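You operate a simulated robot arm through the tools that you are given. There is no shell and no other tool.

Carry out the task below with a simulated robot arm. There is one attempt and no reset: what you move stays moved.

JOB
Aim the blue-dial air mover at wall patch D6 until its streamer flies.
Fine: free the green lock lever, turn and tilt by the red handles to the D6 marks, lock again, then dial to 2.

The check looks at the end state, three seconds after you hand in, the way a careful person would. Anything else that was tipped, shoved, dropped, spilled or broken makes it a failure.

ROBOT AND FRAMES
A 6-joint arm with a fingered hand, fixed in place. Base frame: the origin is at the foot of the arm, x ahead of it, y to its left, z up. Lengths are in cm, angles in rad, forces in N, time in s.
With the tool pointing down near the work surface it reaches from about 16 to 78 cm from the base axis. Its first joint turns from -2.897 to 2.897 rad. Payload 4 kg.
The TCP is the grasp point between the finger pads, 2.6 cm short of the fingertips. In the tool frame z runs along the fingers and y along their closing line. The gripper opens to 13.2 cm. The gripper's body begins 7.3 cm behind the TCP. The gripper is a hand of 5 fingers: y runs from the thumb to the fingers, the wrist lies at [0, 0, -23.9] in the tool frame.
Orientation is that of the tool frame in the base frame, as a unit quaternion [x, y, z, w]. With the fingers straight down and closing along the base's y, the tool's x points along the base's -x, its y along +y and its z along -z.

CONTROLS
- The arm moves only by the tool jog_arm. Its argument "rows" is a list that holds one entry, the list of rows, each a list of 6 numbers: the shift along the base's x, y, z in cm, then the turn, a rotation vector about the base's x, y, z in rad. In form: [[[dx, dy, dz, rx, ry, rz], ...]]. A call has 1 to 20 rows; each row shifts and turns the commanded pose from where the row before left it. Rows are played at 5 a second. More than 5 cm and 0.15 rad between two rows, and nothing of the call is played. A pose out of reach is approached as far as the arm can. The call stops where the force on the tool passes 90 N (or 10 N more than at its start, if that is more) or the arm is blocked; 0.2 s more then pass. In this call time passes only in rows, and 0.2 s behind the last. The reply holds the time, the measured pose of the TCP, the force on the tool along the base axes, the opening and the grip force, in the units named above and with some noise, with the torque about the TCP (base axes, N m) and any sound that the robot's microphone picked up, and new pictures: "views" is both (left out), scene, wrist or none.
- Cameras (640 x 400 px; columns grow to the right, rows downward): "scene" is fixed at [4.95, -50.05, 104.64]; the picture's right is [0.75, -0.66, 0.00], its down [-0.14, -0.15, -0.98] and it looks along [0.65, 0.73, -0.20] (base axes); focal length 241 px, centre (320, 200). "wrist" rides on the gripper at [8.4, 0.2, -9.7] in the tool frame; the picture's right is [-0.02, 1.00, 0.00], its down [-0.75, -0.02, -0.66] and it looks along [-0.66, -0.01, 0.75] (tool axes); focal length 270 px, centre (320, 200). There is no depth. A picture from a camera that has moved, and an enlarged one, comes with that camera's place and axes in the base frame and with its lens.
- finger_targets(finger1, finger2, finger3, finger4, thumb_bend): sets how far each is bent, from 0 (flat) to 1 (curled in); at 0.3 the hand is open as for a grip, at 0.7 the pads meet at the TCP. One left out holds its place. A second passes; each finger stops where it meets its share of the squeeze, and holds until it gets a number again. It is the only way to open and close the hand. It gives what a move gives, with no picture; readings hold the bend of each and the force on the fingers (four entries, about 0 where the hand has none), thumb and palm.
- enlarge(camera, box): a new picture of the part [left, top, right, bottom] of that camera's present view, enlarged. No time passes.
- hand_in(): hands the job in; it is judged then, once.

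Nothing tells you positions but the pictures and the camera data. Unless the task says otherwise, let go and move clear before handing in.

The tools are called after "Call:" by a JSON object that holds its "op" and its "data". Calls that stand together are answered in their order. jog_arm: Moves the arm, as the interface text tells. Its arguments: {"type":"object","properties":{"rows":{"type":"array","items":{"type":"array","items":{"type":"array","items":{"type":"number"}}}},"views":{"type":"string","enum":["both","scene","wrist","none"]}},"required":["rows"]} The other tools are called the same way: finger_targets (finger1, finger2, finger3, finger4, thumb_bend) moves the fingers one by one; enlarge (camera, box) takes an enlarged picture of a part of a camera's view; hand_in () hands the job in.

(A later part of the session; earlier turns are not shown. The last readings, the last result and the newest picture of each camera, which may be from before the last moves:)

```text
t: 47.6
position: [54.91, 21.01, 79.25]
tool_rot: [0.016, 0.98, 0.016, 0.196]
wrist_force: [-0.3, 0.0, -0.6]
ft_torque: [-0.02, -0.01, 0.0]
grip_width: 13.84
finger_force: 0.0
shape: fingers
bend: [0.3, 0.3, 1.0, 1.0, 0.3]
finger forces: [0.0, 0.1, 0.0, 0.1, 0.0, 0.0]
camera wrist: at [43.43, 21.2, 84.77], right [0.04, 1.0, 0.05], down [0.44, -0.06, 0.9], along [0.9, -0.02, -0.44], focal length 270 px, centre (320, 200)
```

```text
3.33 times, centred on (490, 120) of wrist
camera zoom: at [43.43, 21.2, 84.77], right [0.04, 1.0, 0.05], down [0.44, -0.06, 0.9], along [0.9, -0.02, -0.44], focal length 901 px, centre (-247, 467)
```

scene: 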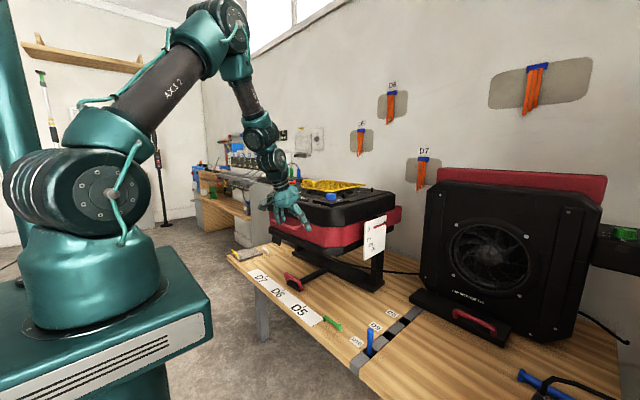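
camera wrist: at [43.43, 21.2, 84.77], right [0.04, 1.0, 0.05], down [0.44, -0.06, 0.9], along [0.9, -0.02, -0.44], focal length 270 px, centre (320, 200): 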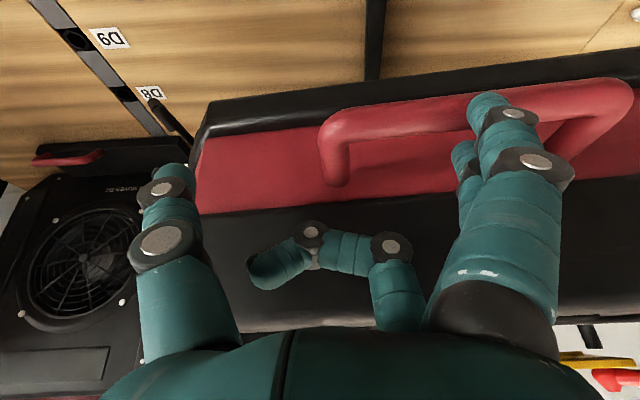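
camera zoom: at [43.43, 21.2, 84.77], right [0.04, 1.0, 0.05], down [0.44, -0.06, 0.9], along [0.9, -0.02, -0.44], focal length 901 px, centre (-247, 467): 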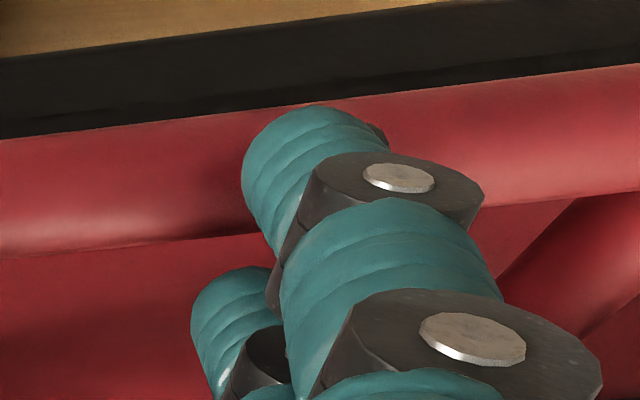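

Finger 1 is just above the bar (bar ≈ (53.1, 28.4, 75.8)). I'll press down slowly along the tilt arc, leaning the hand progressively.

Call:
{"op": "jog_arm", "data": {"rows": [[[0, 0, -0.7, 0, -0.01, 0], [0, 0, -0.7, 0, -0.01, 0], [0.05, 0, -0.7, 0, -0.01, 0]]], "views": "both"}}

```text
t: 48.4
position: [54.9, 20.98, 77.16]
tool_rot: [0.016, 0.977, 0.016, 0.21]
wrist_force: [-0.1, -0.3, 0.7]
ft_torque: [0.03, 0.03, 0.14]
grip_width: 13.94
finger_force: 0.6
shape: fingers
bend: [0.3, 0.3, 1.0, 1.0, 0.3]
finger forces: [1.2, 0.0, 0.1, 0.0, 0.0, 0.1]
camera wrist: at [43.06, 21.33, 82.35], right [0.04, 1.0, 0.05], down [0.41, -0.06, 0.91], along [0.91, -0.02, -0.42], focal length 270 px, centre (320, 200)
```

scene: 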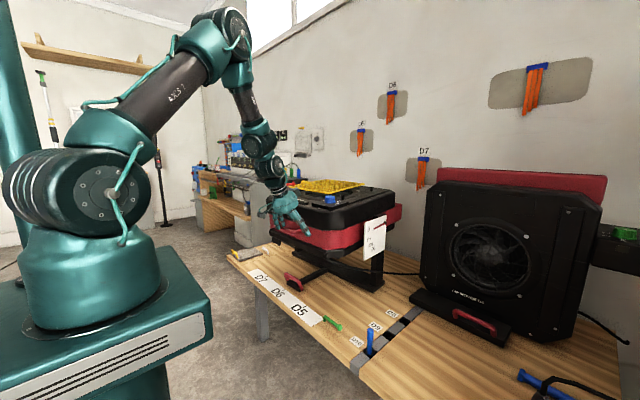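
wrist: 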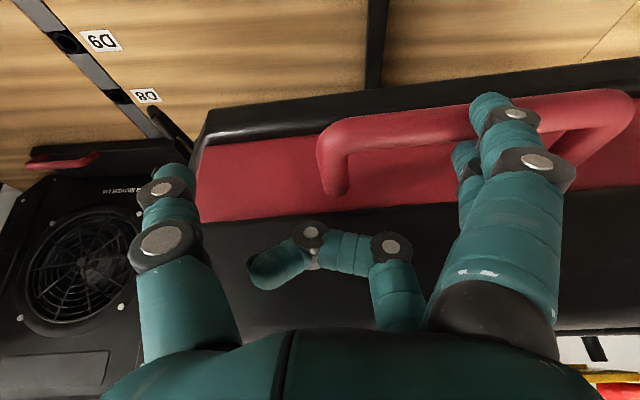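

Call:
{"op": "enlarge", "data": {"camera": "scene", "box": [350, 200, 406, 270]}}

Call:
{"op": "enlarge", "data": {"camera": "scene", "box": [255, 180, 335, 260]}}

```text
5.71 times, centred on (378, 235) of scene
camera zoom: at [4.95, -50.05, 104.64], right [0.75, -0.66, 0.0], down [-0.14, -0.15, -0.98], along [0.65, 0.73, -0.2], focal length 1376 px, centre (-11, 0)
```

zoom: 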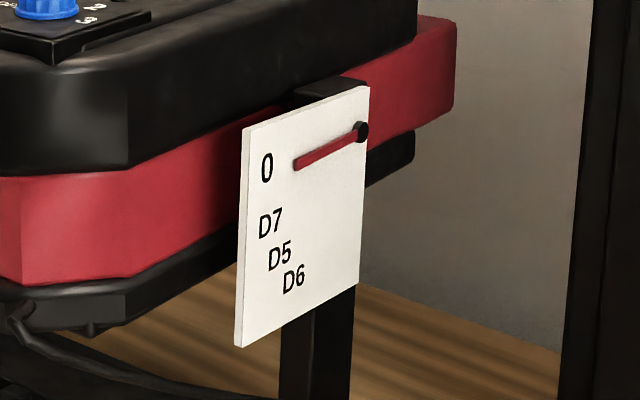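

```text
5.00 times, centred on (295, 220) of scene
camera zoom: at [4.95, -50.05, 104.64], right [0.75, -0.66, 0.0], down [-0.14, -0.15, -0.98], along [0.65, 0.73, -0.2], focal length 1204 px, centre (445, 100)
```

zoom: 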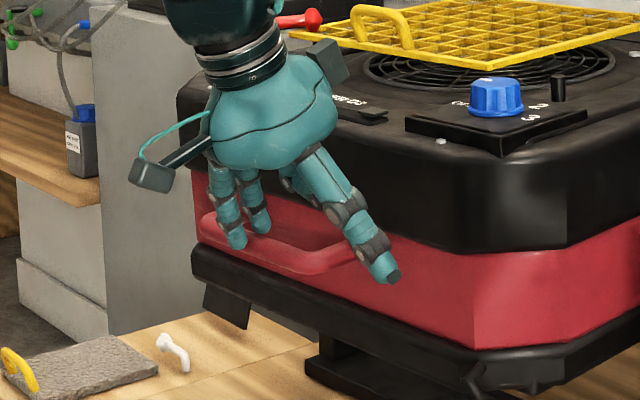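

The body tilts with very little force. Continuing along the arc.

Call:
{"op": "jog_arm", "data": {"rows": [[[0.05, 0, -1.0, 0, -0.015, 0], [0.08, 0, -1.0, 0, -0.015, 0], [0.1, 0, -1.0, 0, -0.015, 0], [0.15, 0, -1.0, 0, -0.015, 0], [0.2, 0, -1.0, 0, -0.015, 0]]], "views": "both"}}

Call:
{"op": "enlarge", "data": {"camera": "scene", "box": [255, 170, 415, 310]}}

```text
t: 49.6
position: [55.58, 20.98, 72.14]
tool_rot: [0.015, 0.968, 0.018, 0.248]
wrist_force: [-0.3, -0.1, 0.4]
ft_torque: [-0.01, 0.03, -0.02]
grip_width: 13.91
finger_force: 0.2
shape: fingers
bend: [0.3, 0.3, 1.0, 1.0, 0.3]
finger forces: [0.1, 0.0, 0.1, 0.0, 0.1, 0.0]
camera wrist: at [43.5, 21.29, 76.44], right [0.04, 1.0, 0.05], down [0.34, -0.06, 0.94], along [0.94, -0.02, -0.35], focal length 270 px, centre (320, 200)
```

scene: 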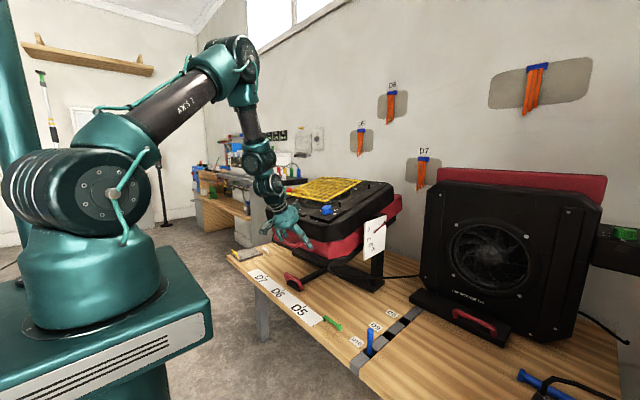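
wrist: 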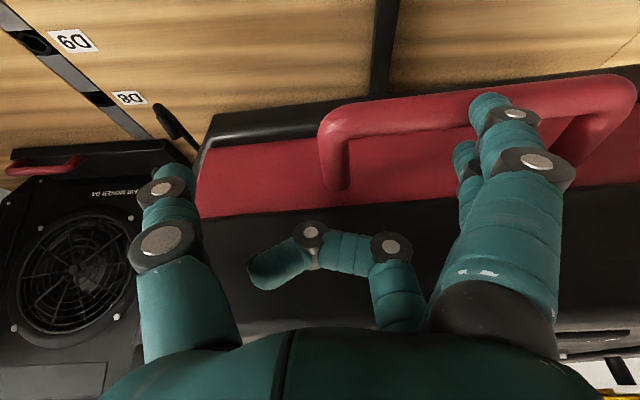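

```text
2.86 times, centred on (335, 240) of scene
camera zoom: at [4.95, -50.05, 104.64], right [0.75, -0.66, 0.0], down [-0.14, -0.15, -0.98], along [0.65, 0.73, -0.2], focal length 688 px, centre (277, 86)
```

zoom: 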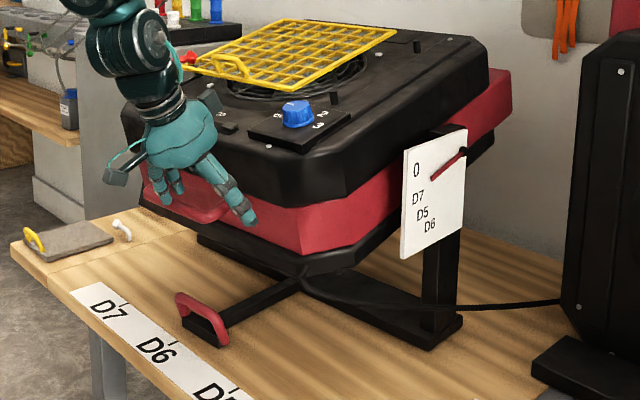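

Tilt is about 13°, grille staying in place. Next section.

Call:
{"op": "jog_arm", "data": {"rows": [[[0.2, 0, -1.05, 0, -0.016, 0], [0.25, 0, -1.05, 0, -0.016, 0], [0.3, 0, -1.0, 0, -0.016, 0], [0.35, 0, -1.0, 0, -0.016, 0], [0.4, 0, -1.0, 0, -0.016, 0], [0.4, 0, -1.0, 0, -0.016, 0]]], "views": "both"}}

Call:
{"op": "enlarge", "data": {"camera": "scene", "box": [255, 170, 415, 310]}}

```text
t: 51.0
position: [57.1, 20.79, 65.72]
tool_rot: [0.015, 0.957, 0.016, 0.289]
wrist_force: [-40.9, -9.9, -9.8]
ft_torque: [0.26, -1.68, 0.81]
grip_width: 13.93
finger_force: 21.6
shape: fingers
bend: [0.3, 0.3, 1.0, 1.0, 0.3]
finger forces: [0.1, 0.0, 0.1, 42.2, 0.0, 0.1]
camera wrist: at [44.77, 21.06, 68.97], right [0.03, 1.0, 0.05], down [0.26, -0.06, 0.96], along [0.96, -0.02, -0.26], focal length 270 px, centre (320, 200)
```

scene: 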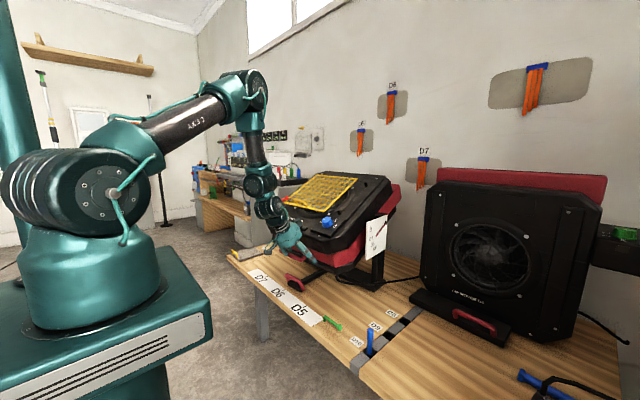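
wrist: 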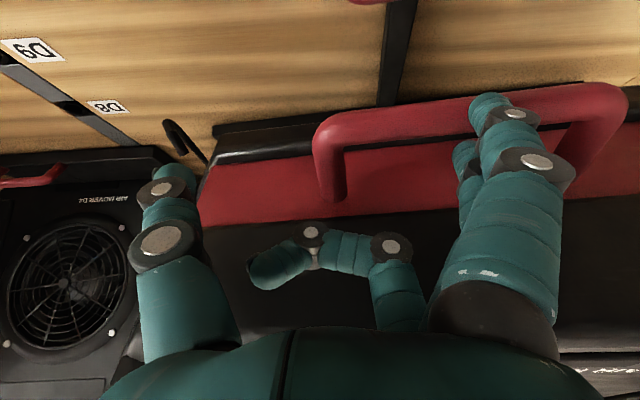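

```text
2.86 times, centred on (335, 240) of scene
camera zoom: at [4.95, -50.05, 104.64], right [0.75, -0.66, 0.0], down [-0.14, -0.15, -0.98], along [0.65, 0.73, -0.2], focal length 688 px, centre (277, 86)
```

zoom: 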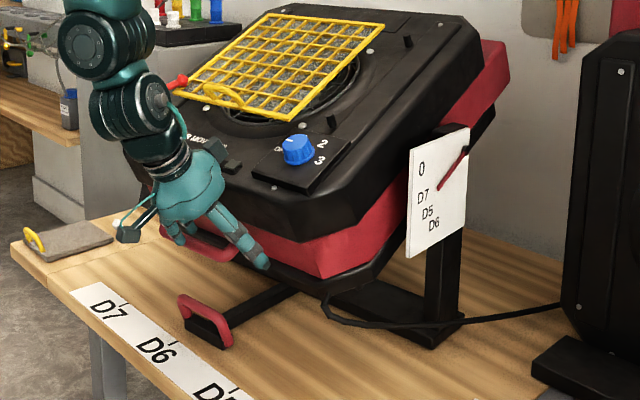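

The curled finger 4 is now pressing on the shell (42 N), so I back off right away and check the tilt reached.

Call:
{"op": "jog_arm", "data": {"rows": [[[-1.5, 0, 0.8, 0, 0, 0], [-2, 0, 2, 0, 0, 0], [-1.5, 0, 2, 0, 0, 0]]], "views": "wrist"}}

Call:
{"op": "enlarge", "data": {"camera": "scene", "box": [350, 200, 406, 270]}}

Call:
{"op": "enlarge", "data": {"camera": "scene", "box": [255, 170, 415, 310]}}

```text
t: 51.8
position: [52.65, 21.07, 70.8]
tool_rot: [0.015, 0.956, 0.018, 0.294]
wrist_force: [-1.4, 0.0, 0.2]
ft_torque: [0.02, 0.0, -0.01]
grip_width: 13.9
finger_force: 0.0
shape: fingers
bend: [0.3, 0.3, 1.0, 1.0, 0.3]
finger forces: [0.0, 0.0, 0.0, 0.1, 0.0, 0.0]
camera wrist: at [40.07, 21.36, 73.95], right [0.03, 1.0, 0.05], down [0.25, -0.06, 0.97], along [0.97, -0.02, -0.25], focal length 270 px, centre (320, 200)
```

wrist: 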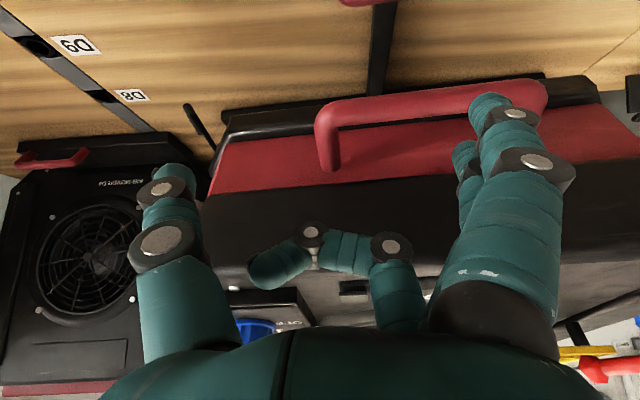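

```text
5.71 times, centred on (378, 235) of scene
camera zoom: at [4.95, -50.05, 104.64], right [0.75, -0.66, 0.0], down [-0.14, -0.15, -0.98], along [0.65, 0.73, -0.2], focal length 1376 px, centre (-11, 0)
```

zoom: 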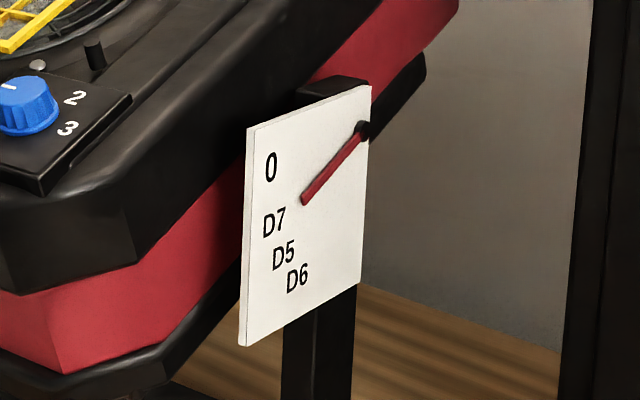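

```text
2.86 times, centred on (335, 240) of scene
camera zoom: at [4.95, -50.05, 104.64], right [0.75, -0.66, 0.0], down [-0.14, -0.15, -0.98], along [0.65, 0.73, -0.2], focal length 688 px, centre (277, 86)
```

zoom: 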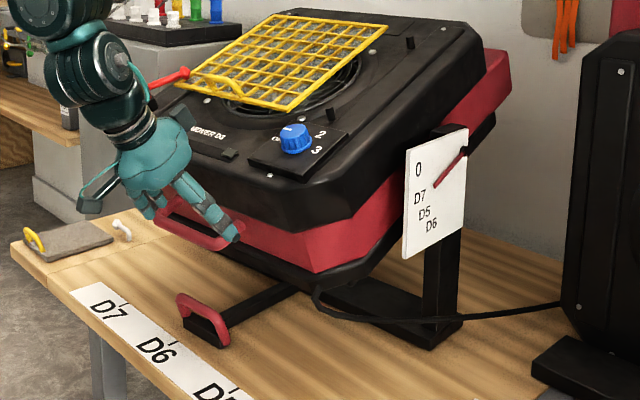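

Tilt sits at about 25° and holds by itself. I'll swap the pressing fingers (3 and 4 extended, 1 and 2 curled) so the hand sits further from the shell, and move right so I clear the tiller handle.

Call:
{"op": "finger_targets", "data": {"finger1": 1.0, "finger2": 1.0, "finger3": 0.3, "finger4": 0.3}}

Call:
{"op": "jog_arm", "data": {"rows": [[[0.3, -2, -0.5, 0, 0, 0], [0.3, -2, -0.5, 0, 0, 0], [0.3, -1.5, -0.5, 0, 0, 0]]], "views": "both"}}

Call:
{"op": "enlarge", "data": {"camera": "scene", "box": [255, 180, 355, 280]}}

```text
t: 52.8
position: [52.59, 21.1, 70.7]
tool_rot: [0.014, 0.956, 0.018, 0.293]
wrist_force: [-0.3, -0.7, -0.3]
ft_torque: [0.02, -0.03, 0.02]
grip_width: 6.45
finger_force: 0.0
shape: fingers
bend: [1.0, 1.0, 0.3, 0.3, 0.3]
finger forces: [0.1, 0.0, 0.1, 0.1, 0.0, 0.0]
```

```text
t: 53.6
position: [53.25, 15.35, 69.03]
tool_rot: [0.014, 0.956, 0.019, 0.293]
wrist_force: [0.0, 0.5, -0.2]
ft_torque: [0.02, -0.02, 0.01]
grip_width: 6.46
finger_force: 0.1
shape: fingers
bend: [1.0, 1.0, 0.3, 0.3, 0.3]
finger forces: [0.1, 0.0, 0.0, 0.0, 0.0, 0.0]
camera wrist: at [40.78, 15.63, 72.28], right [0.03, 1.0, 0.05], down [0.25, -0.06, 0.97], along [0.97, -0.02, -0.26], focal length 270 px, centre (320, 200)
```

scene: 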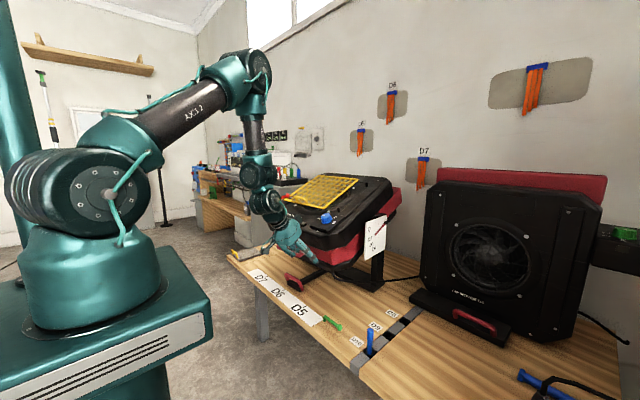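
wrist: 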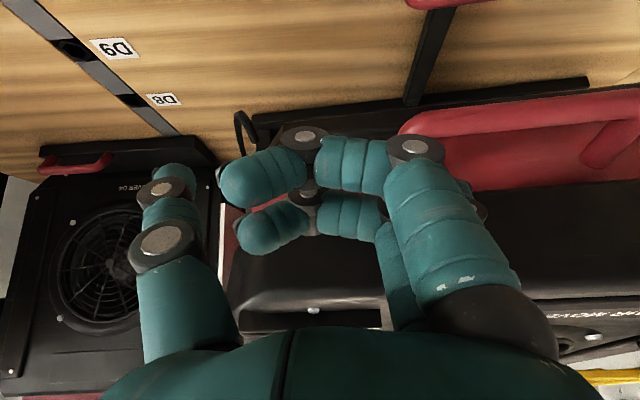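

```text
4.00 times, centred on (305, 230) of scene
camera zoom: at [4.95, -50.05, 104.64], right [0.75, -0.66, 0.0], down [-0.14, -0.15, -0.98], along [0.65, 0.73, -0.2], focal length 964 px, centre (380, 80)
```

zoom: 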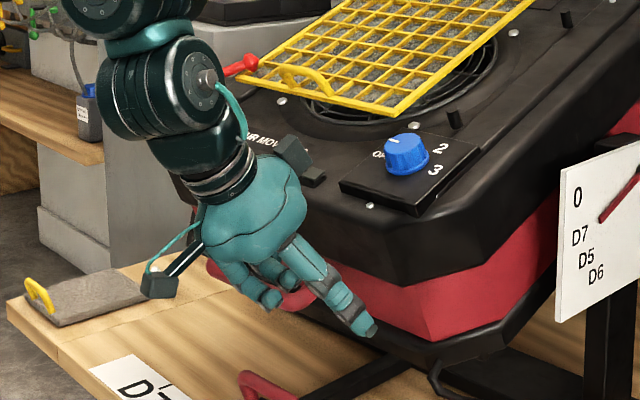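

Call:
{"op": "jog_arm", "data": {"rows": [[[0, 0, -1.2, 0, 0, 0], [0, 0, -1.2, 0, 0, 0], [0, 0, -0.8, 0, 0, 0]]], "views": "none"}}

Call:
{"op": "enlarge", "data": {"camera": "scene", "box": [265, 200, 345, 280]}}

```text
t: 54.4
position: [53.41, 15.39, 66.12]
tool_rot: [0.014, 0.956, 0.018, 0.293]
wrist_force: [-0.1, -0.4, 0.4]
ft_torque: [0.0, 0.0, 0.0]
grip_width: 6.47
finger_force: 0.1
shape: fingers
bend: [1.0, 1.0, 0.3, 0.3, 0.3]
finger forces: [0.1, 0.1, 0.0, 0.0, 0.0, 0.0]
```

```text
5.00 times, centred on (305, 240) of scene
camera zoom: at [4.95, -50.05, 104.64], right [0.75, -0.66, 0.0], down [-0.14, -0.15, -0.98], along [0.65, 0.73, -0.2], focal length 1204 px, centre (395, 0)
```

zoom: 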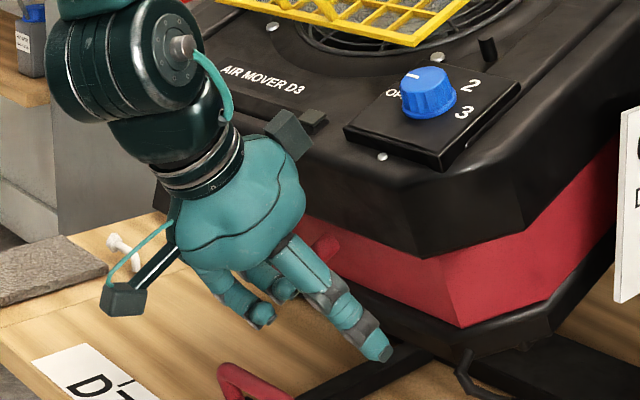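

Call:
{"op": "jog_arm", "data": {"rows": [[[0.05, 0, -0.7, 0, -0.01, 0], [0.1, 0, -0.7, 0, -0.01, 0]]], "views": "none"}}

Call:
{"op": "jog_arm", "data": {"rows": [[[0.1, 0, -0.7, 0, -0.012, 0], [0.15, 0, -0.7, 0, -0.012, 0]]], "views": "both"}}

Call:
{"op": "enlarge", "data": {"camera": "scene", "box": [255, 190, 405, 310]}}

```text
t: 55.0
position: [53.56, 15.48, 64.76]
tool_rot: [0.015, 0.953, 0.018, 0.303]
wrist_force: [-1.0, -0.6, 0.0]
ft_torque: [0.02, 0.03, 0.02]
grip_width: 6.47
finger_force: 0.3
shape: fingers
bend: [1.0, 1.0, 0.3, 0.3, 0.3]
finger forces: [0.0, 0.1, 0.1, 0.0, 0.0, 0.1]
```

```text
t: 55.6
position: [53.77, 15.63, 63.33]
tool_rot: [0.014, 0.949, 0.019, 0.314]
wrist_force: [0.3, 0.4, -0.4]
ft_torque: [0.01, 0.02, 0.0]
grip_width: 6.45
finger_force: 0.0
shape: fingers
bend: [1.0, 1.0, 0.3, 0.3, 0.3]
finger forces: [0.0, 0.0, 0.0, 0.0, 0.1, 0.0]
camera wrist: at [41.12, 15.76, 65.92], right [0.03, 1.0, 0.06], down [0.21, -0.06, 0.98], along [0.98, -0.02, -0.21], focal length 270 px, centre (320, 200)
```

scene: 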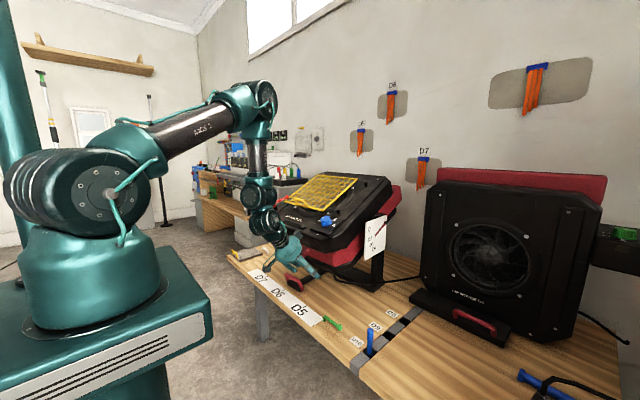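
wrist: 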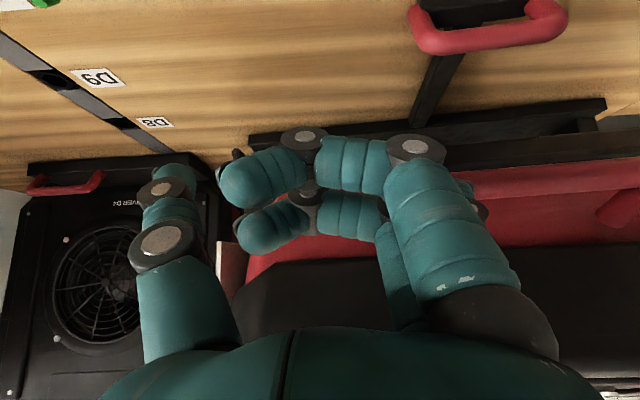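

```text
3.33 times, centred on (330, 250) of scene
camera zoom: at [4.95, -50.05, 104.64], right [0.75, -0.66, 0.0], down [-0.14, -0.15, -0.98], along [0.65, 0.73, -0.2], focal length 803 px, centre (287, 33)
```

zoom: 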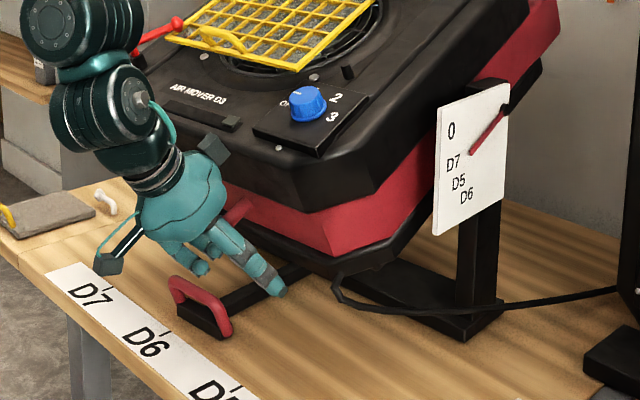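

Call:
{"op": "enlarge", "data": {"camera": "wrist", "box": [380, 100, 640, 280]}}

Call:
{"op": "enlarge", "data": {"camera": "scene", "box": [280, 225, 340, 275]}}

```text
2.22 times, centred on (510, 190) of wrist
camera zoom: at [41.12, 15.76, 65.92], right [0.03, 1.0, 0.06], down [0.21, -0.06, 0.98], along [0.98, -0.02, -0.21], focal length 601 px, centre (-102, 222)
```

zoom: 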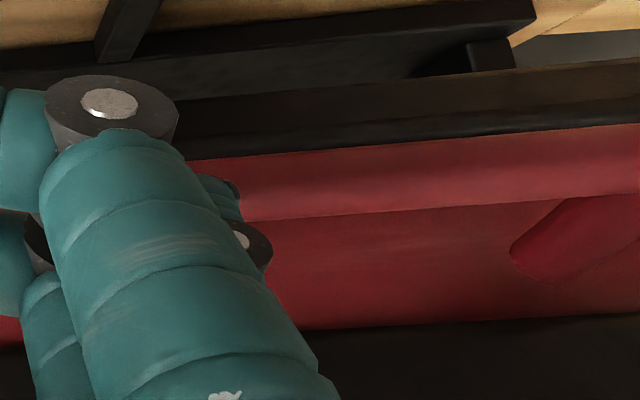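

```text
8.00 times, centred on (310, 250) of scene
camera zoom: at [4.95, -50.05, 104.64], right [0.75, -0.66, 0.0], down [-0.14, -0.15, -0.98], along [0.65, 0.73, -0.2], focal length 1927 px, centre (400, -200)
```

zoom: 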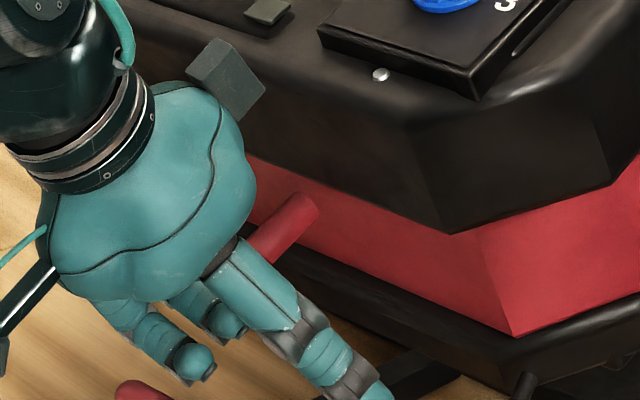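

Call:
{"op": "jog_arm", "data": {"rows": [[[0.6, 0, 0.5, 0, 0, 0], [0.6, 0, 0, 0, 0, 0], [0.1, 0, -0.7, 0, -0.01, 0], [0.15, 0, -0.7, 0, -0.01, 0]]], "views": "none"}}

Call:
{"op": "jog_arm", "data": {"rows": [[[0.15, 0, -0.6, 0, -0.01, 0], [0.2, 0, -0.6, 0, -0.01, 0]]], "views": "wrist"}}

Call:
{"op": "enlarge", "data": {"camera": "scene", "box": [255, 190, 405, 310]}}

```text
t: 56.6
position: [55.12, 15.64, 62.43]
tool_rot: [0.014, 0.946, 0.018, 0.324]
wrist_force: [0.4, -0.3, -0.8]
ft_torque: [-0.01, 0.03, 0.02]
grip_width: 6.48
finger_force: 0.1
shape: fingers
bend: [1.0, 1.0, 0.3, 0.3, 0.3]
finger forces: [0.0, 0.1, 0.1, 0.1, 0.0, 0.0]
```

```text
t: 57.2
position: [55.56, 15.69, 61.23]
tool_rot: [0.014, 0.942, 0.019, 0.334]
wrist_force: [-0.8, 0.6, -0.2]
ft_torque: [0.01, -0.02, 0.0]
grip_width: 6.47
finger_force: 0.0
shape: fingers
bend: [1.0, 1.0, 0.3, 0.3, 0.3]
finger forces: [0.1, 0.0, 0.0, 0.0, 0.0, 0.0]
camera wrist: at [42.87, 15.88, 63.3], right [0.03, 1.0, 0.06], down [0.17, -0.06, 0.98], along [0.98, -0.02, -0.17], focal length 270 px, centre (320, 200)
```

wrist: 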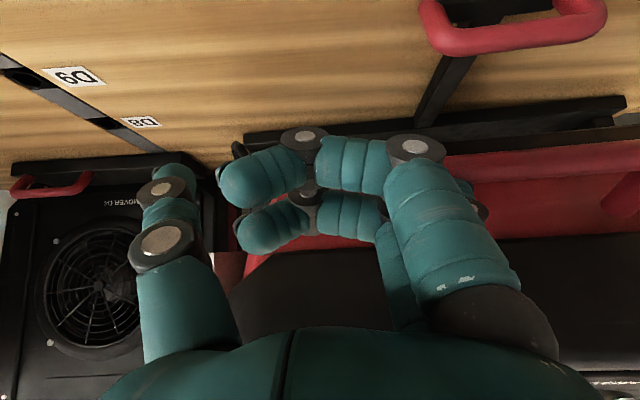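

```text
3.33 times, centred on (330, 250) of scene
camera zoom: at [4.95, -50.05, 104.64], right [0.75, -0.66, 0.0], down [-0.14, -0.15, -0.98], along [0.65, 0.73, -0.2], focal length 803 px, centre (287, 33)
```

zoom: 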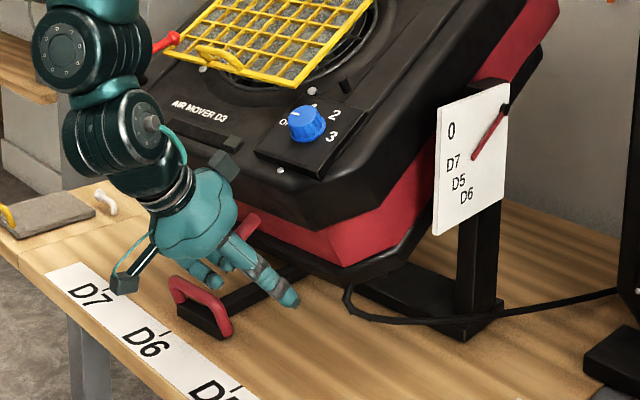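

The pointer is moving down with almost no force. Continuing along the arc in steps while watching the plate.

Call:
{"op": "jog_arm", "data": {"rows": [[[0.4, 0, -0.95, 0, -0.013, 0], [0.5, 0, -0.95, 0, -0.013, 0], [0.6, 0, -0.9, 0, -0.013, 0], [0.6, 0, -0.9, 0, -0.013, 0]]], "views": "both"}}

Call:
{"op": "enlarge", "data": {"camera": "scene", "box": [255, 190, 405, 310]}}

```text
t: 58.2
position: [57.58, 15.57, 57.41]
tool_rot: [0.013, 0.934, 0.019, 0.357]
wrist_force: [0.5, 0.0, -0.1]
ft_torque: [-0.02, 0.01, 0.01]
grip_width: 6.46
finger_force: 0.3
shape: fingers
bend: [1.0, 1.0, 0.29, 0.3, 0.3]
finger forces: [0.0, 0.1, 0.1, 0.1, 0.0, 0.0]
camera wrist: at [44.88, 15.8, 58.96], right [0.03, 1.0, 0.06], down [0.12, -0.06, 0.99], along [0.99, -0.02, -0.12], focal length 270 px, centre (320, 200)
```

scene: 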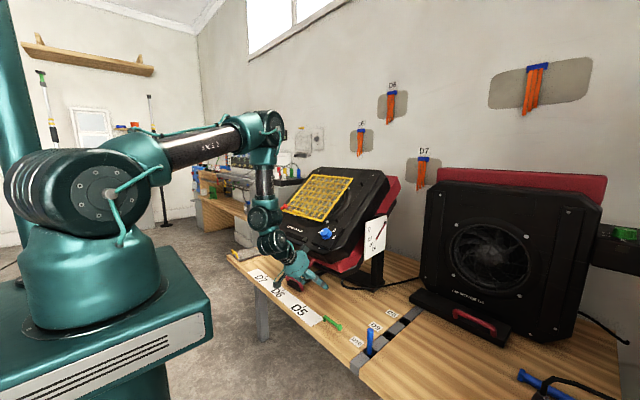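
wrist: 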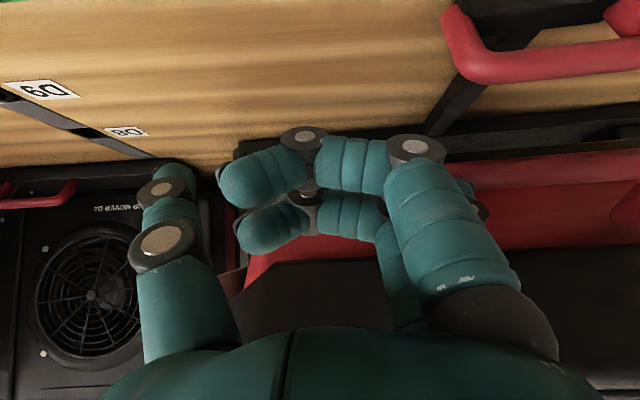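

```text
3.33 times, centred on (330, 250) of scene
camera zoom: at [4.95, -50.05, 104.64], right [0.75, -0.66, 0.0], down [-0.14, -0.15, -0.98], along [0.65, 0.73, -0.2], focal length 803 px, centre (287, 33)
```

zoom: 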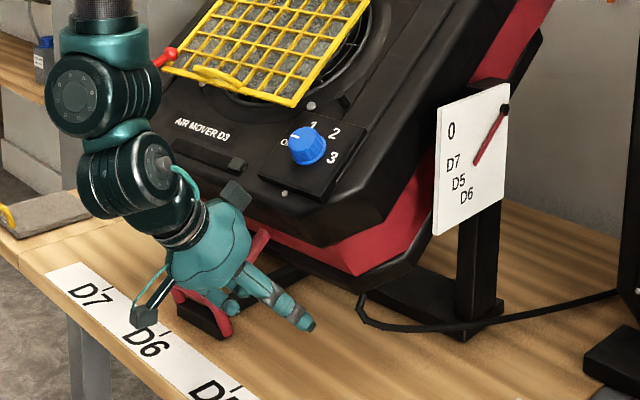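

Pointer is right at D5 now (~35°). Three more small steps, then check.

Call:
{"op": "jog_arm", "data": {"rows": [[[0.75, 0, -1.1, 0, -0.025, 0], [0.8, 0, -1.1, 0, -0.025, 0], [0.85, 0, -1.05, 0, -0.025, 0]]], "views": "both"}}

Call:
{"op": "enlarge", "data": {"camera": "scene", "box": [255, 190, 405, 310]}}

Call:
{"op": "enlarge", "data": {"camera": "scene", "box": [350, 200, 406, 270]}}

```text
t: 59.0
position: [60.31, 15.52, 54.22]
tool_rot: [0.013, 0.92, 0.019, 0.392]
wrist_force: [0.4, -0.3, -0.2]
ft_torque: [0.0, 0.02, 0.01]
grip_width: 6.42
finger_force: 0.1
shape: fingers
bend: [1.0, 1.0, 0.3, 0.3, 0.3]
finger forces: [0.0, 0.0, 0.0, 0.0, 0.0, 0.1]
camera wrist: at [47.42, 15.76, 54.72], right [0.02, 1.0, 0.06], down [0.05, -0.06, 1.0], along [1.0, -0.02, -0.05], focal length 270 px, centre (320, 200)
```

scene: 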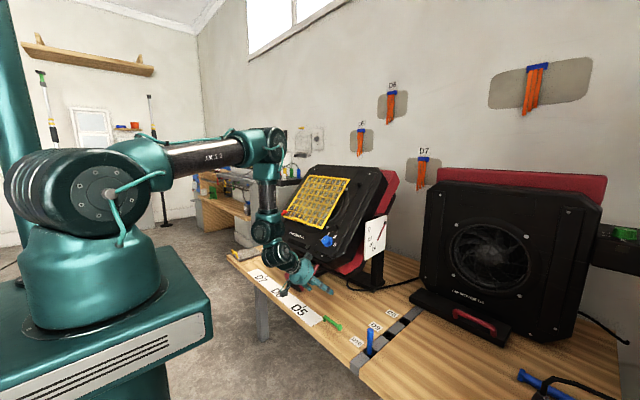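
wrist: 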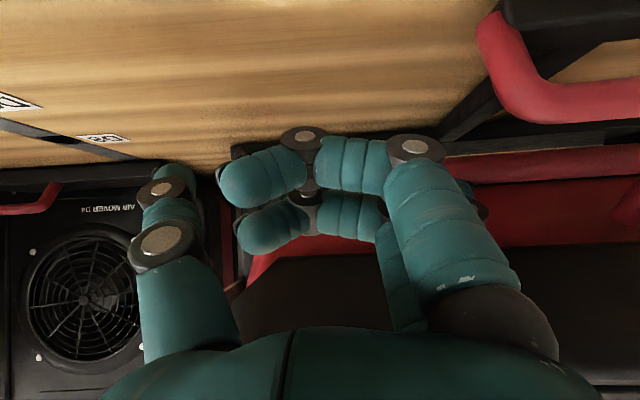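

```text
3.33 times, centred on (330, 250) of scene
camera zoom: at [4.95, -50.05, 104.64], right [0.75, -0.66, 0.0], down [-0.14, -0.15, -0.98], along [0.65, 0.73, -0.2], focal length 803 px, centre (287, 33)
```

zoom: 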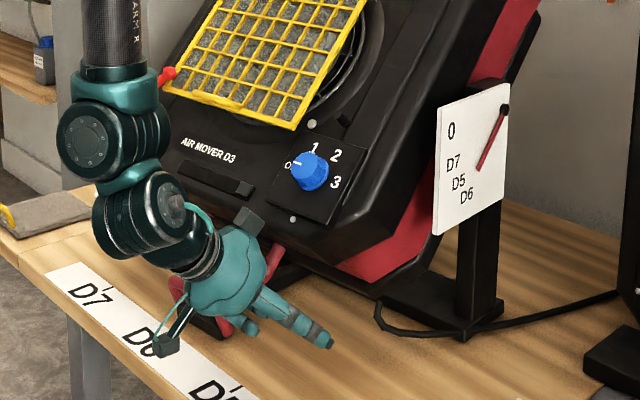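

```text
5.71 times, centred on (378, 235) of scene
camera zoom: at [4.95, -50.05, 104.64], right [0.75, -0.66, 0.0], down [-0.14, -0.15, -0.98], along [0.65, 0.73, -0.2], focal length 1376 px, centre (-11, 0)
```

zoom: 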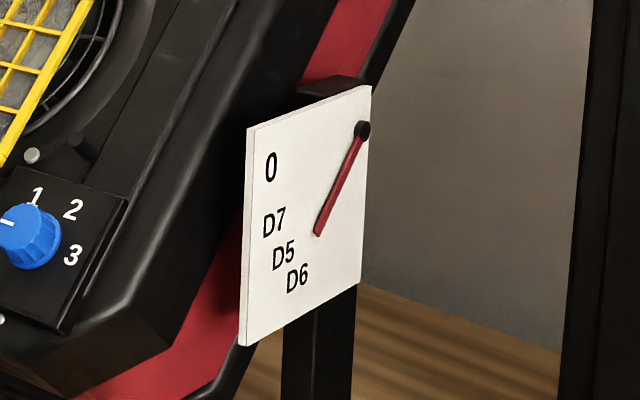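

The pointer now lines up with D6. I withdraw straight back along the hand axis without touching anything, then check.

Call:
{"op": "jog_arm", "data": {"rows": [[[-1.2, -0.3, 1.2, 0, 0, 0], [-1.4, -0.5, 1.4, 0, 0, 0], [-1.4, -0.8, 1.4, 0, 0, 0], [-1.2, -1.0, 1.4, 0, 0, 0]]], "views": "both"}}

Call:
{"op": "enlarge", "data": {"camera": "scene", "box": [350, 200, 406, 270]}}

Call:
{"op": "enlarge", "data": {"camera": "scene", "box": [255, 190, 405, 310]}}

```text
t: 60.0
position: [54.88, 13.04, 59.78]
tool_rot: [0.012, 0.92, 0.02, 0.392]
wrist_force: [0.0, 0.1, 0.1]
ft_torque: [0.04, 0.01, 0.01]
grip_width: 6.45
finger_force: 0.0
shape: fingers
bend: [1.0, 1.0, 0.3, 0.3, 0.3]
finger forces: [0.0, 0.0, 0.0, 0.0, 0.1, 0.0]
camera wrist: at [41.99, 13.27, 60.19], right [0.02, 1.0, 0.06], down [0.05, -0.06, 1.0], along [1.0, -0.02, -0.05], focal length 270 px, centre (320, 200)
```

scene: 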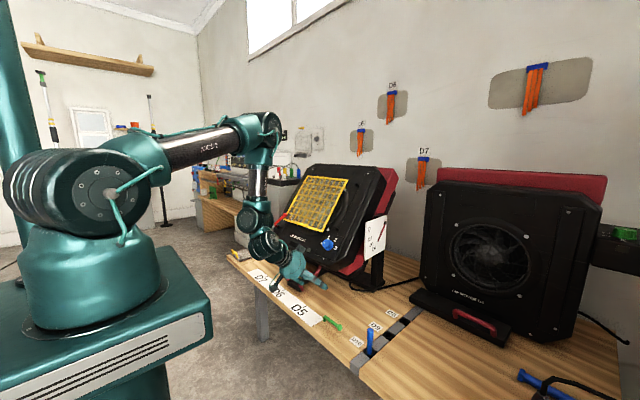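
wrist: 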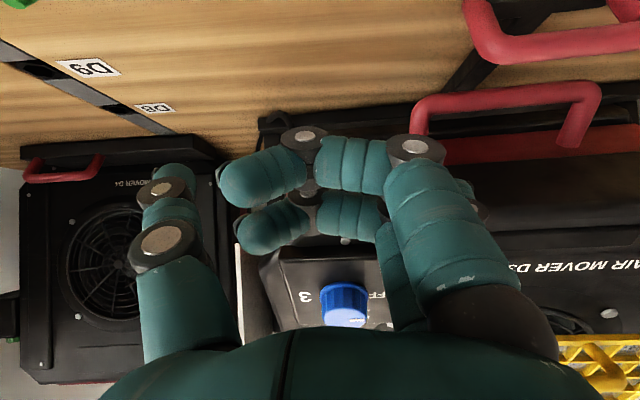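

```text
5.71 times, centred on (378, 235) of scene
camera zoom: at [4.95, -50.05, 104.64], right [0.75, -0.66, 0.0], down [-0.14, -0.15, -0.98], along [0.65, 0.73, -0.2], focal length 1376 px, centre (-11, 0)
```

zoom: 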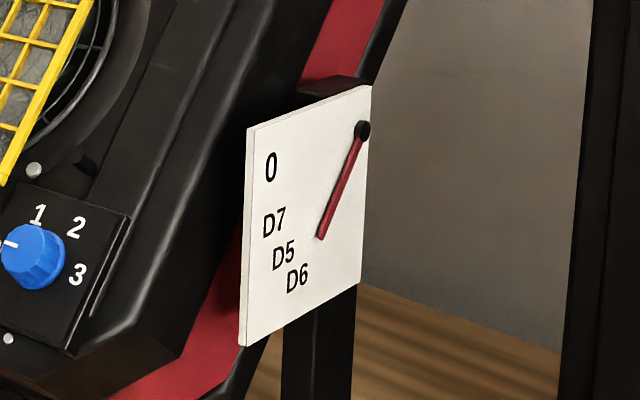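

```text
3.33 times, centred on (330, 250) of scene
camera zoom: at [4.95, -50.05, 104.64], right [0.75, -0.66, 0.0], down [-0.14, -0.15, -0.98], along [0.65, 0.73, -0.2], focal length 803 px, centre (287, 33)
```

zoom: 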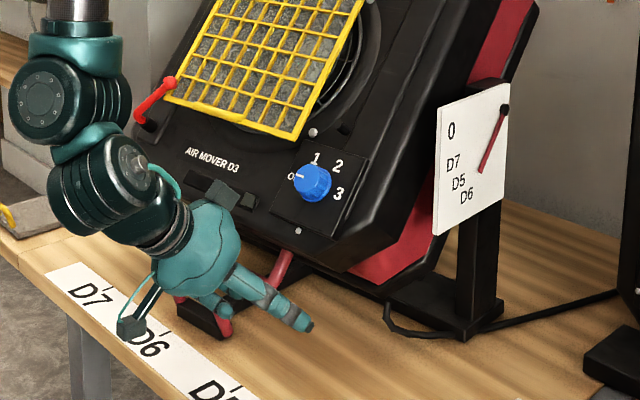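

Call:
{"op": "jog_arm", "data": {"rows": [[[0, -0.5, 0, 0, 0, 0], [0, 0, 0, 0, 0, 0], [0, 0, 0, 0, 0, 0], [0, 0, 0, 0, 0, 0], [0, 0, 0, 0, 0, 0]]], "views": "none"}}

Call:
{"op": "enlarge", "data": {"camera": "scene", "box": [350, 200, 406, 270]}}

Call:
{"op": "enlarge", "data": {"camera": "scene", "box": [268, 252, 348, 302]}}

```text
t: 61.2
position: [54.95, 12.69, 59.71]
tool_rot: [0.013, 0.92, 0.019, 0.392]
wrist_force: [-1.0, -0.5, -0.5]
ft_torque: [0.0, 0.0, 0.01]
grip_width: 6.45
finger_force: 0.1
shape: fingers
bend: [1.0, 1.0, 0.3, 0.3, 0.3]
finger forces: [0.1, 0.1, 0.0, 0.0, 0.0, 0.0]
```

```text
5.71 times, centred on (378, 235) of scene
camera zoom: at [4.95, -50.05, 104.64], right [0.75, -0.66, 0.0], down [-0.14, -0.15, -0.98], along [0.65, 0.73, -0.2], focal length 1376 px, centre (-11, 0)
```

zoom: 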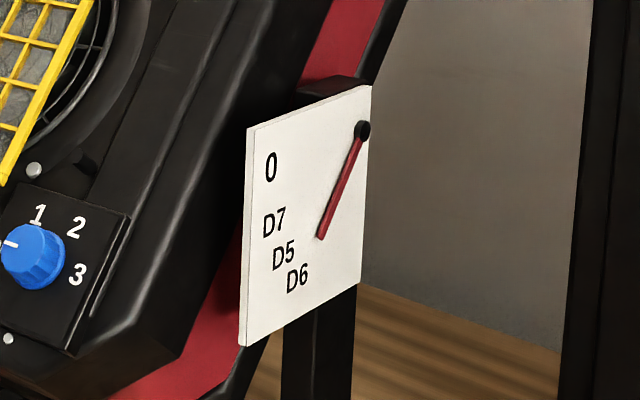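

```text
8.00 times, centred on (308, 277) of scene
camera zoom: at [4.95, -50.05, 104.64], right [0.75, -0.66, 0.0], down [-0.14, -0.15, -0.98], along [0.65, 0.73, -0.2], focal length 1927 px, centre (416, -416)
```

zoom: 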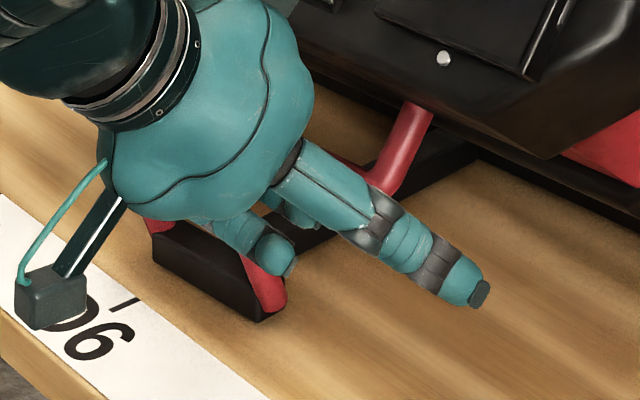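

Tilt is stable at about 50–52°, right at D6. Now I redo the pan. I'll extend fingers 1–2, curl 3–4, and go back in front of the tiller.

Call:
{"op": "finger_targets", "data": {"finger1": 0.3, "finger2": 0.3, "finger3": 1.0, "finger4": 1.0, "thumb_bend": 0.3}}

Call:
{"op": "jog_arm", "data": {"rows": [[[-0.2, 3, 0, 0, 0, 0], [-0.2, 4, 0, 0, 0, 0], [-0.2, 4, 0, 0, 0, 0], [-0.2, 4, 0, 0, 0, 0], [0, 1.5, 0, 0, 0, 0]]], "views": "both"}}

```text
t: 62.2
position: [54.89, 12.61, 59.65]
tool_rot: [0.012, 0.92, 0.019, 0.392]
wrist_force: [-0.3, -0.6, -0.3]
ft_torque: [0.0, 0.0, -0.01]
grip_width: 13.81
finger_force: 0.1
shape: fingers
bend: [0.3, 0.3, 1.0, 1.0, 0.3]
finger forces: [0.1, 0.0, 0.1, 0.0, 0.0, 0.0]
```

```text
t: 63.4
position: [53.94, 28.97, 59.77]
tool_rot: [0.012, 0.92, 0.019, 0.392]
wrist_force: [0.3, 0.6, 0.1]
ft_torque: [0.02, -0.01, 0.03]
grip_width: 13.86
finger_force: 0.0
shape: fingers
bend: [0.3, 0.3, 1.0, 1.0, 0.3]
finger forces: [0.0, 0.0, 0.1, 0.0, 0.1, 0.0]
camera wrist: at [41.09, 29.23, 60.21], right [0.02, 1.0, 0.06], down [0.05, -0.06, 1.0], along [1.0, -0.02, -0.05], focal length 270 px, centre (320, 200)
```

scene: 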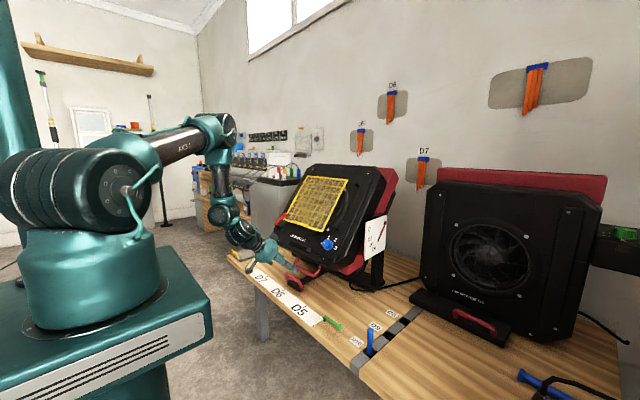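
wrist: 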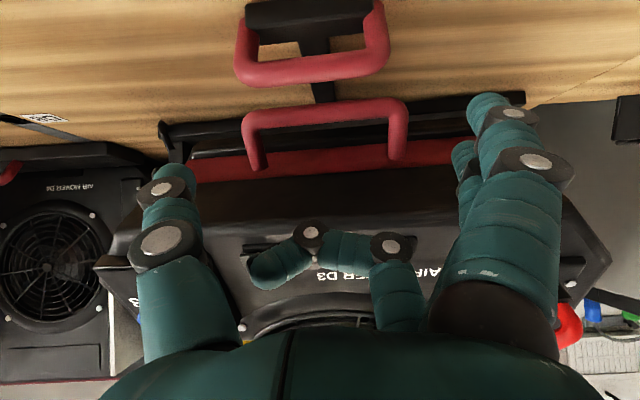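

Clear view of both handles. I'll come down around the tiller handle again.

Call:
{"op": "jog_arm", "data": {"rows": [[[1.3, 0, -2.1, 0, 0, 0], [1.3, 0, -2.1, 0, 0, 0], [1.3, 0, -2.1, 0, 0, 0], [1.3, 0, -2.1, 0, 0, 0]]], "views": "both"}}

```text
t: 64.4
position: [59.15, 29.1, 51.16]
tool_rot: [0.012, 0.92, 0.019, 0.392]
wrist_force: [-0.3, 0.3, 0.4]
ft_torque: [-0.03, 0.0, -0.02]
grip_width: 13.83
finger_force: 0.2
shape: fingers
bend: [0.3, 0.3, 1.0, 1.0, 0.3]
finger forces: [0.0, 0.0, 0.1, 0.1, 0.1, 0.0]
camera wrist: at [46.28, 29.24, 51.64], right [0.02, 1.0, 0.06], down [0.05, -0.06, 1.0], along [1.0, -0.02, -0.05], focal length 270 px, centre (320, 200)
```

scene: 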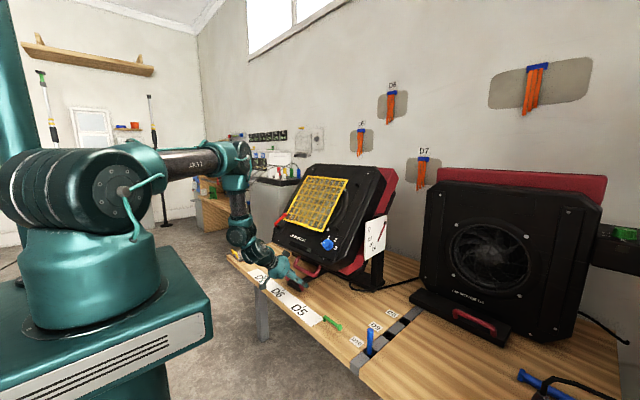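
wrist: 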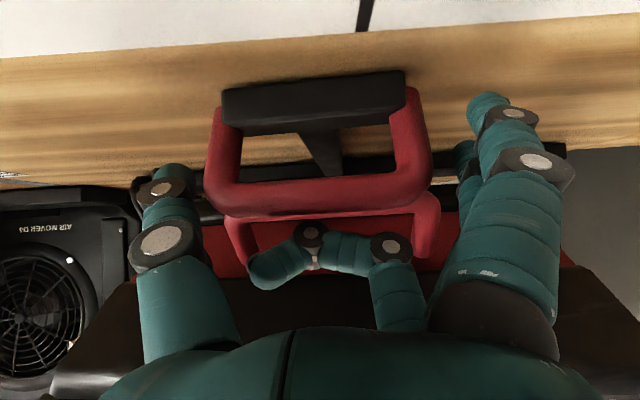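

Tick D6 is about 1.7 cm to the left of the tiller centre. I'll close on the handle and swing it by that amount.

Call:
{"op": "finger_targets", "data": {"finger1": 0.4, "finger2": 0.4, "thumb_bend": 0.4}}

Call:
{"op": "jog_arm", "data": {"rows": [[[-0.04, 0.55, 0, 0, 0, -0.02], [-0.02, 0.55, 0, 0, 0, -0.02], [0, 0.5, 0, 0, 0, -0.02], [0, 0, 0, 0, 0, 0]]], "views": "wrist"}}

Call:
{"op": "enlarge", "data": {"camera": "wrist", "box": [200, 0, 440, 220]}}

```text
t: 65.4
position: [59.2, 28.94, 51.15]
tool_rot: [0.011, 0.92, 0.02, 0.392]
wrist_force: [-1.9, -1.7, -0.7]
ft_torque: [-0.06, 0.0, -0.19]
grip_width: 11.31
finger_force: 4.8
shape: fingers
bend: [0.4, 0.38, 1.0, 1.0, 0.39]
finger forces: [0.1, 3.2, 0.1, 0.0, 5.6, 0.0]
```

```text
t: 66.4
position: [59.08, 30.49, 51.22]
tool_rot: [0.04, 0.919, 0.009, 0.393]
wrist_force: [-3.2, 1.3, -3.5]
ft_torque: [-0.09, 0.05, -0.04]
grip_width: 11.28
finger_force: 4.0
shape: fingers
bend: [0.39, 0.38, 1.0, 1.0, 0.39]
finger forces: [1.0, 3.9, 0.1, 0.0, 3.9, 0.0]
camera wrist: at [46.32, 31.5, 51.78], right [0.08, 0.99, 0.06], down [0.04, -0.06, 1.0], along [1.0, -0.08, -0.05], focal length 270 px, centre (320, 200)
```

wrist: 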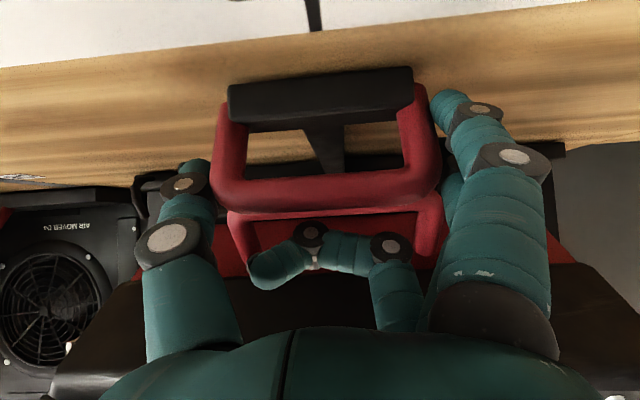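

```text
1.82 times, centred on (320, 110) of wrist
camera zoom: at [46.32, 31.5, 51.78], right [0.08, 0.99, 0.06], down [0.04, -0.06, 1.0], along [1.0, -0.08, -0.05], focal length 491 px, centre (320, 364)
```

zoom: 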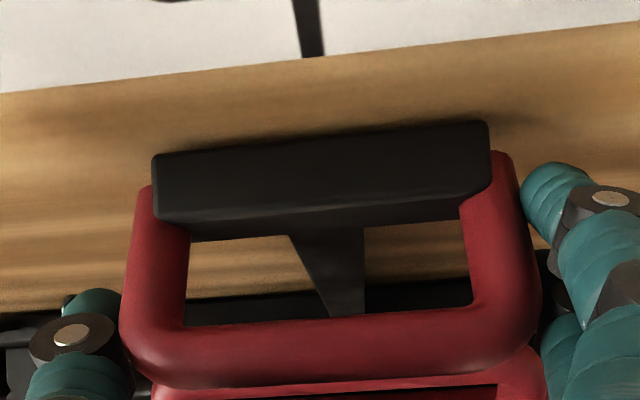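

Call:
{"op": "jog_arm", "data": {"rows": [[[0, 0.18, 0, 0, 0, 0.01], [0, 0, 0, 0, 0, 0]]], "views": "none"}}

Call:
{"op": "finger_targets", "data": {"finger1": 0.3, "finger2": 0.3, "thumb_bend": 0.3}}

Call:
{"op": "enlarge", "data": {"camera": "wrist", "box": [200, 0, 440, 220]}}

Call:
{"op": "enlarge", "data": {"camera": "scene", "box": [350, 200, 406, 270]}}

```text
t: 67.0
position: [59.24, 30.68, 51.25]
tool_rot: [0.035, 0.919, 0.009, 0.392]
wrist_force: [-1.8, -0.2, -1.4]
ft_torque: [-0.04, -0.03, -0.19]
grip_width: 11.28
finger_force: 4.4
shape: fingers
bend: [0.39, 0.38, 1.0, 1.0, 0.39]
finger forces: [0.4, 2.8, 0.0, 0.0, 5.3, 0.0]
```

```text
t: 68.0
position: [59.1, 30.85, 51.29]
tool_rot: [0.036, 0.919, 0.009, 0.393]
wrist_force: [0.6, -0.2, 0.8]
ft_torque: [-0.02, 0.01, 0.01]
grip_width: 13.84
finger_force: 0.0
shape: fingers
bend: [0.3, 0.3, 1.0, 1.0, 0.3]
finger forces: [0.0, 0.0, 0.0, 0.1, 0.1, 0.1]
```

```text
1.82 times, centred on (320, 110) of wrist
camera zoom: at [46.29, 31.56, 51.78], right [0.07, 1.0, 0.06], down [0.04, -0.06, 1.0], along [1.0, -0.07, -0.05], focal length 491 px, centre (320, 364)
```

zoom: 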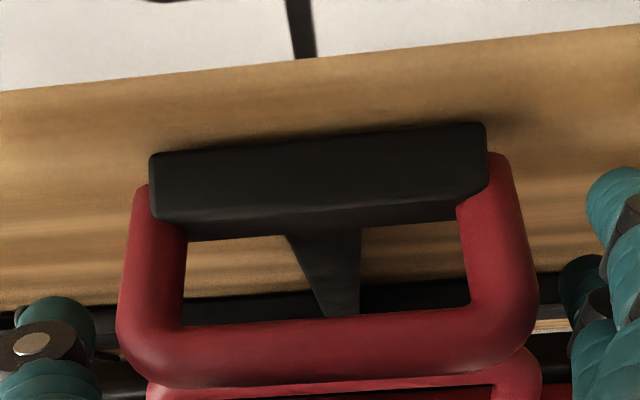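

```text
5.71 times, centred on (378, 235) of scene
camera zoom: at [4.95, -50.05, 104.64], right [0.75, -0.66, 0.0], down [-0.14, -0.15, -0.98], along [0.65, 0.73, -0.2], focal length 1376 px, centre (-11, 0)
```

zoom: 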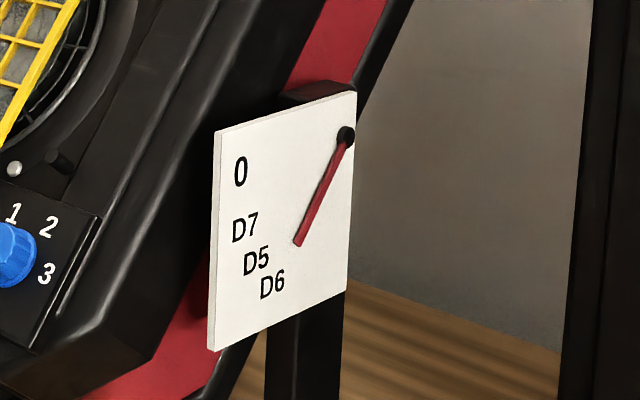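

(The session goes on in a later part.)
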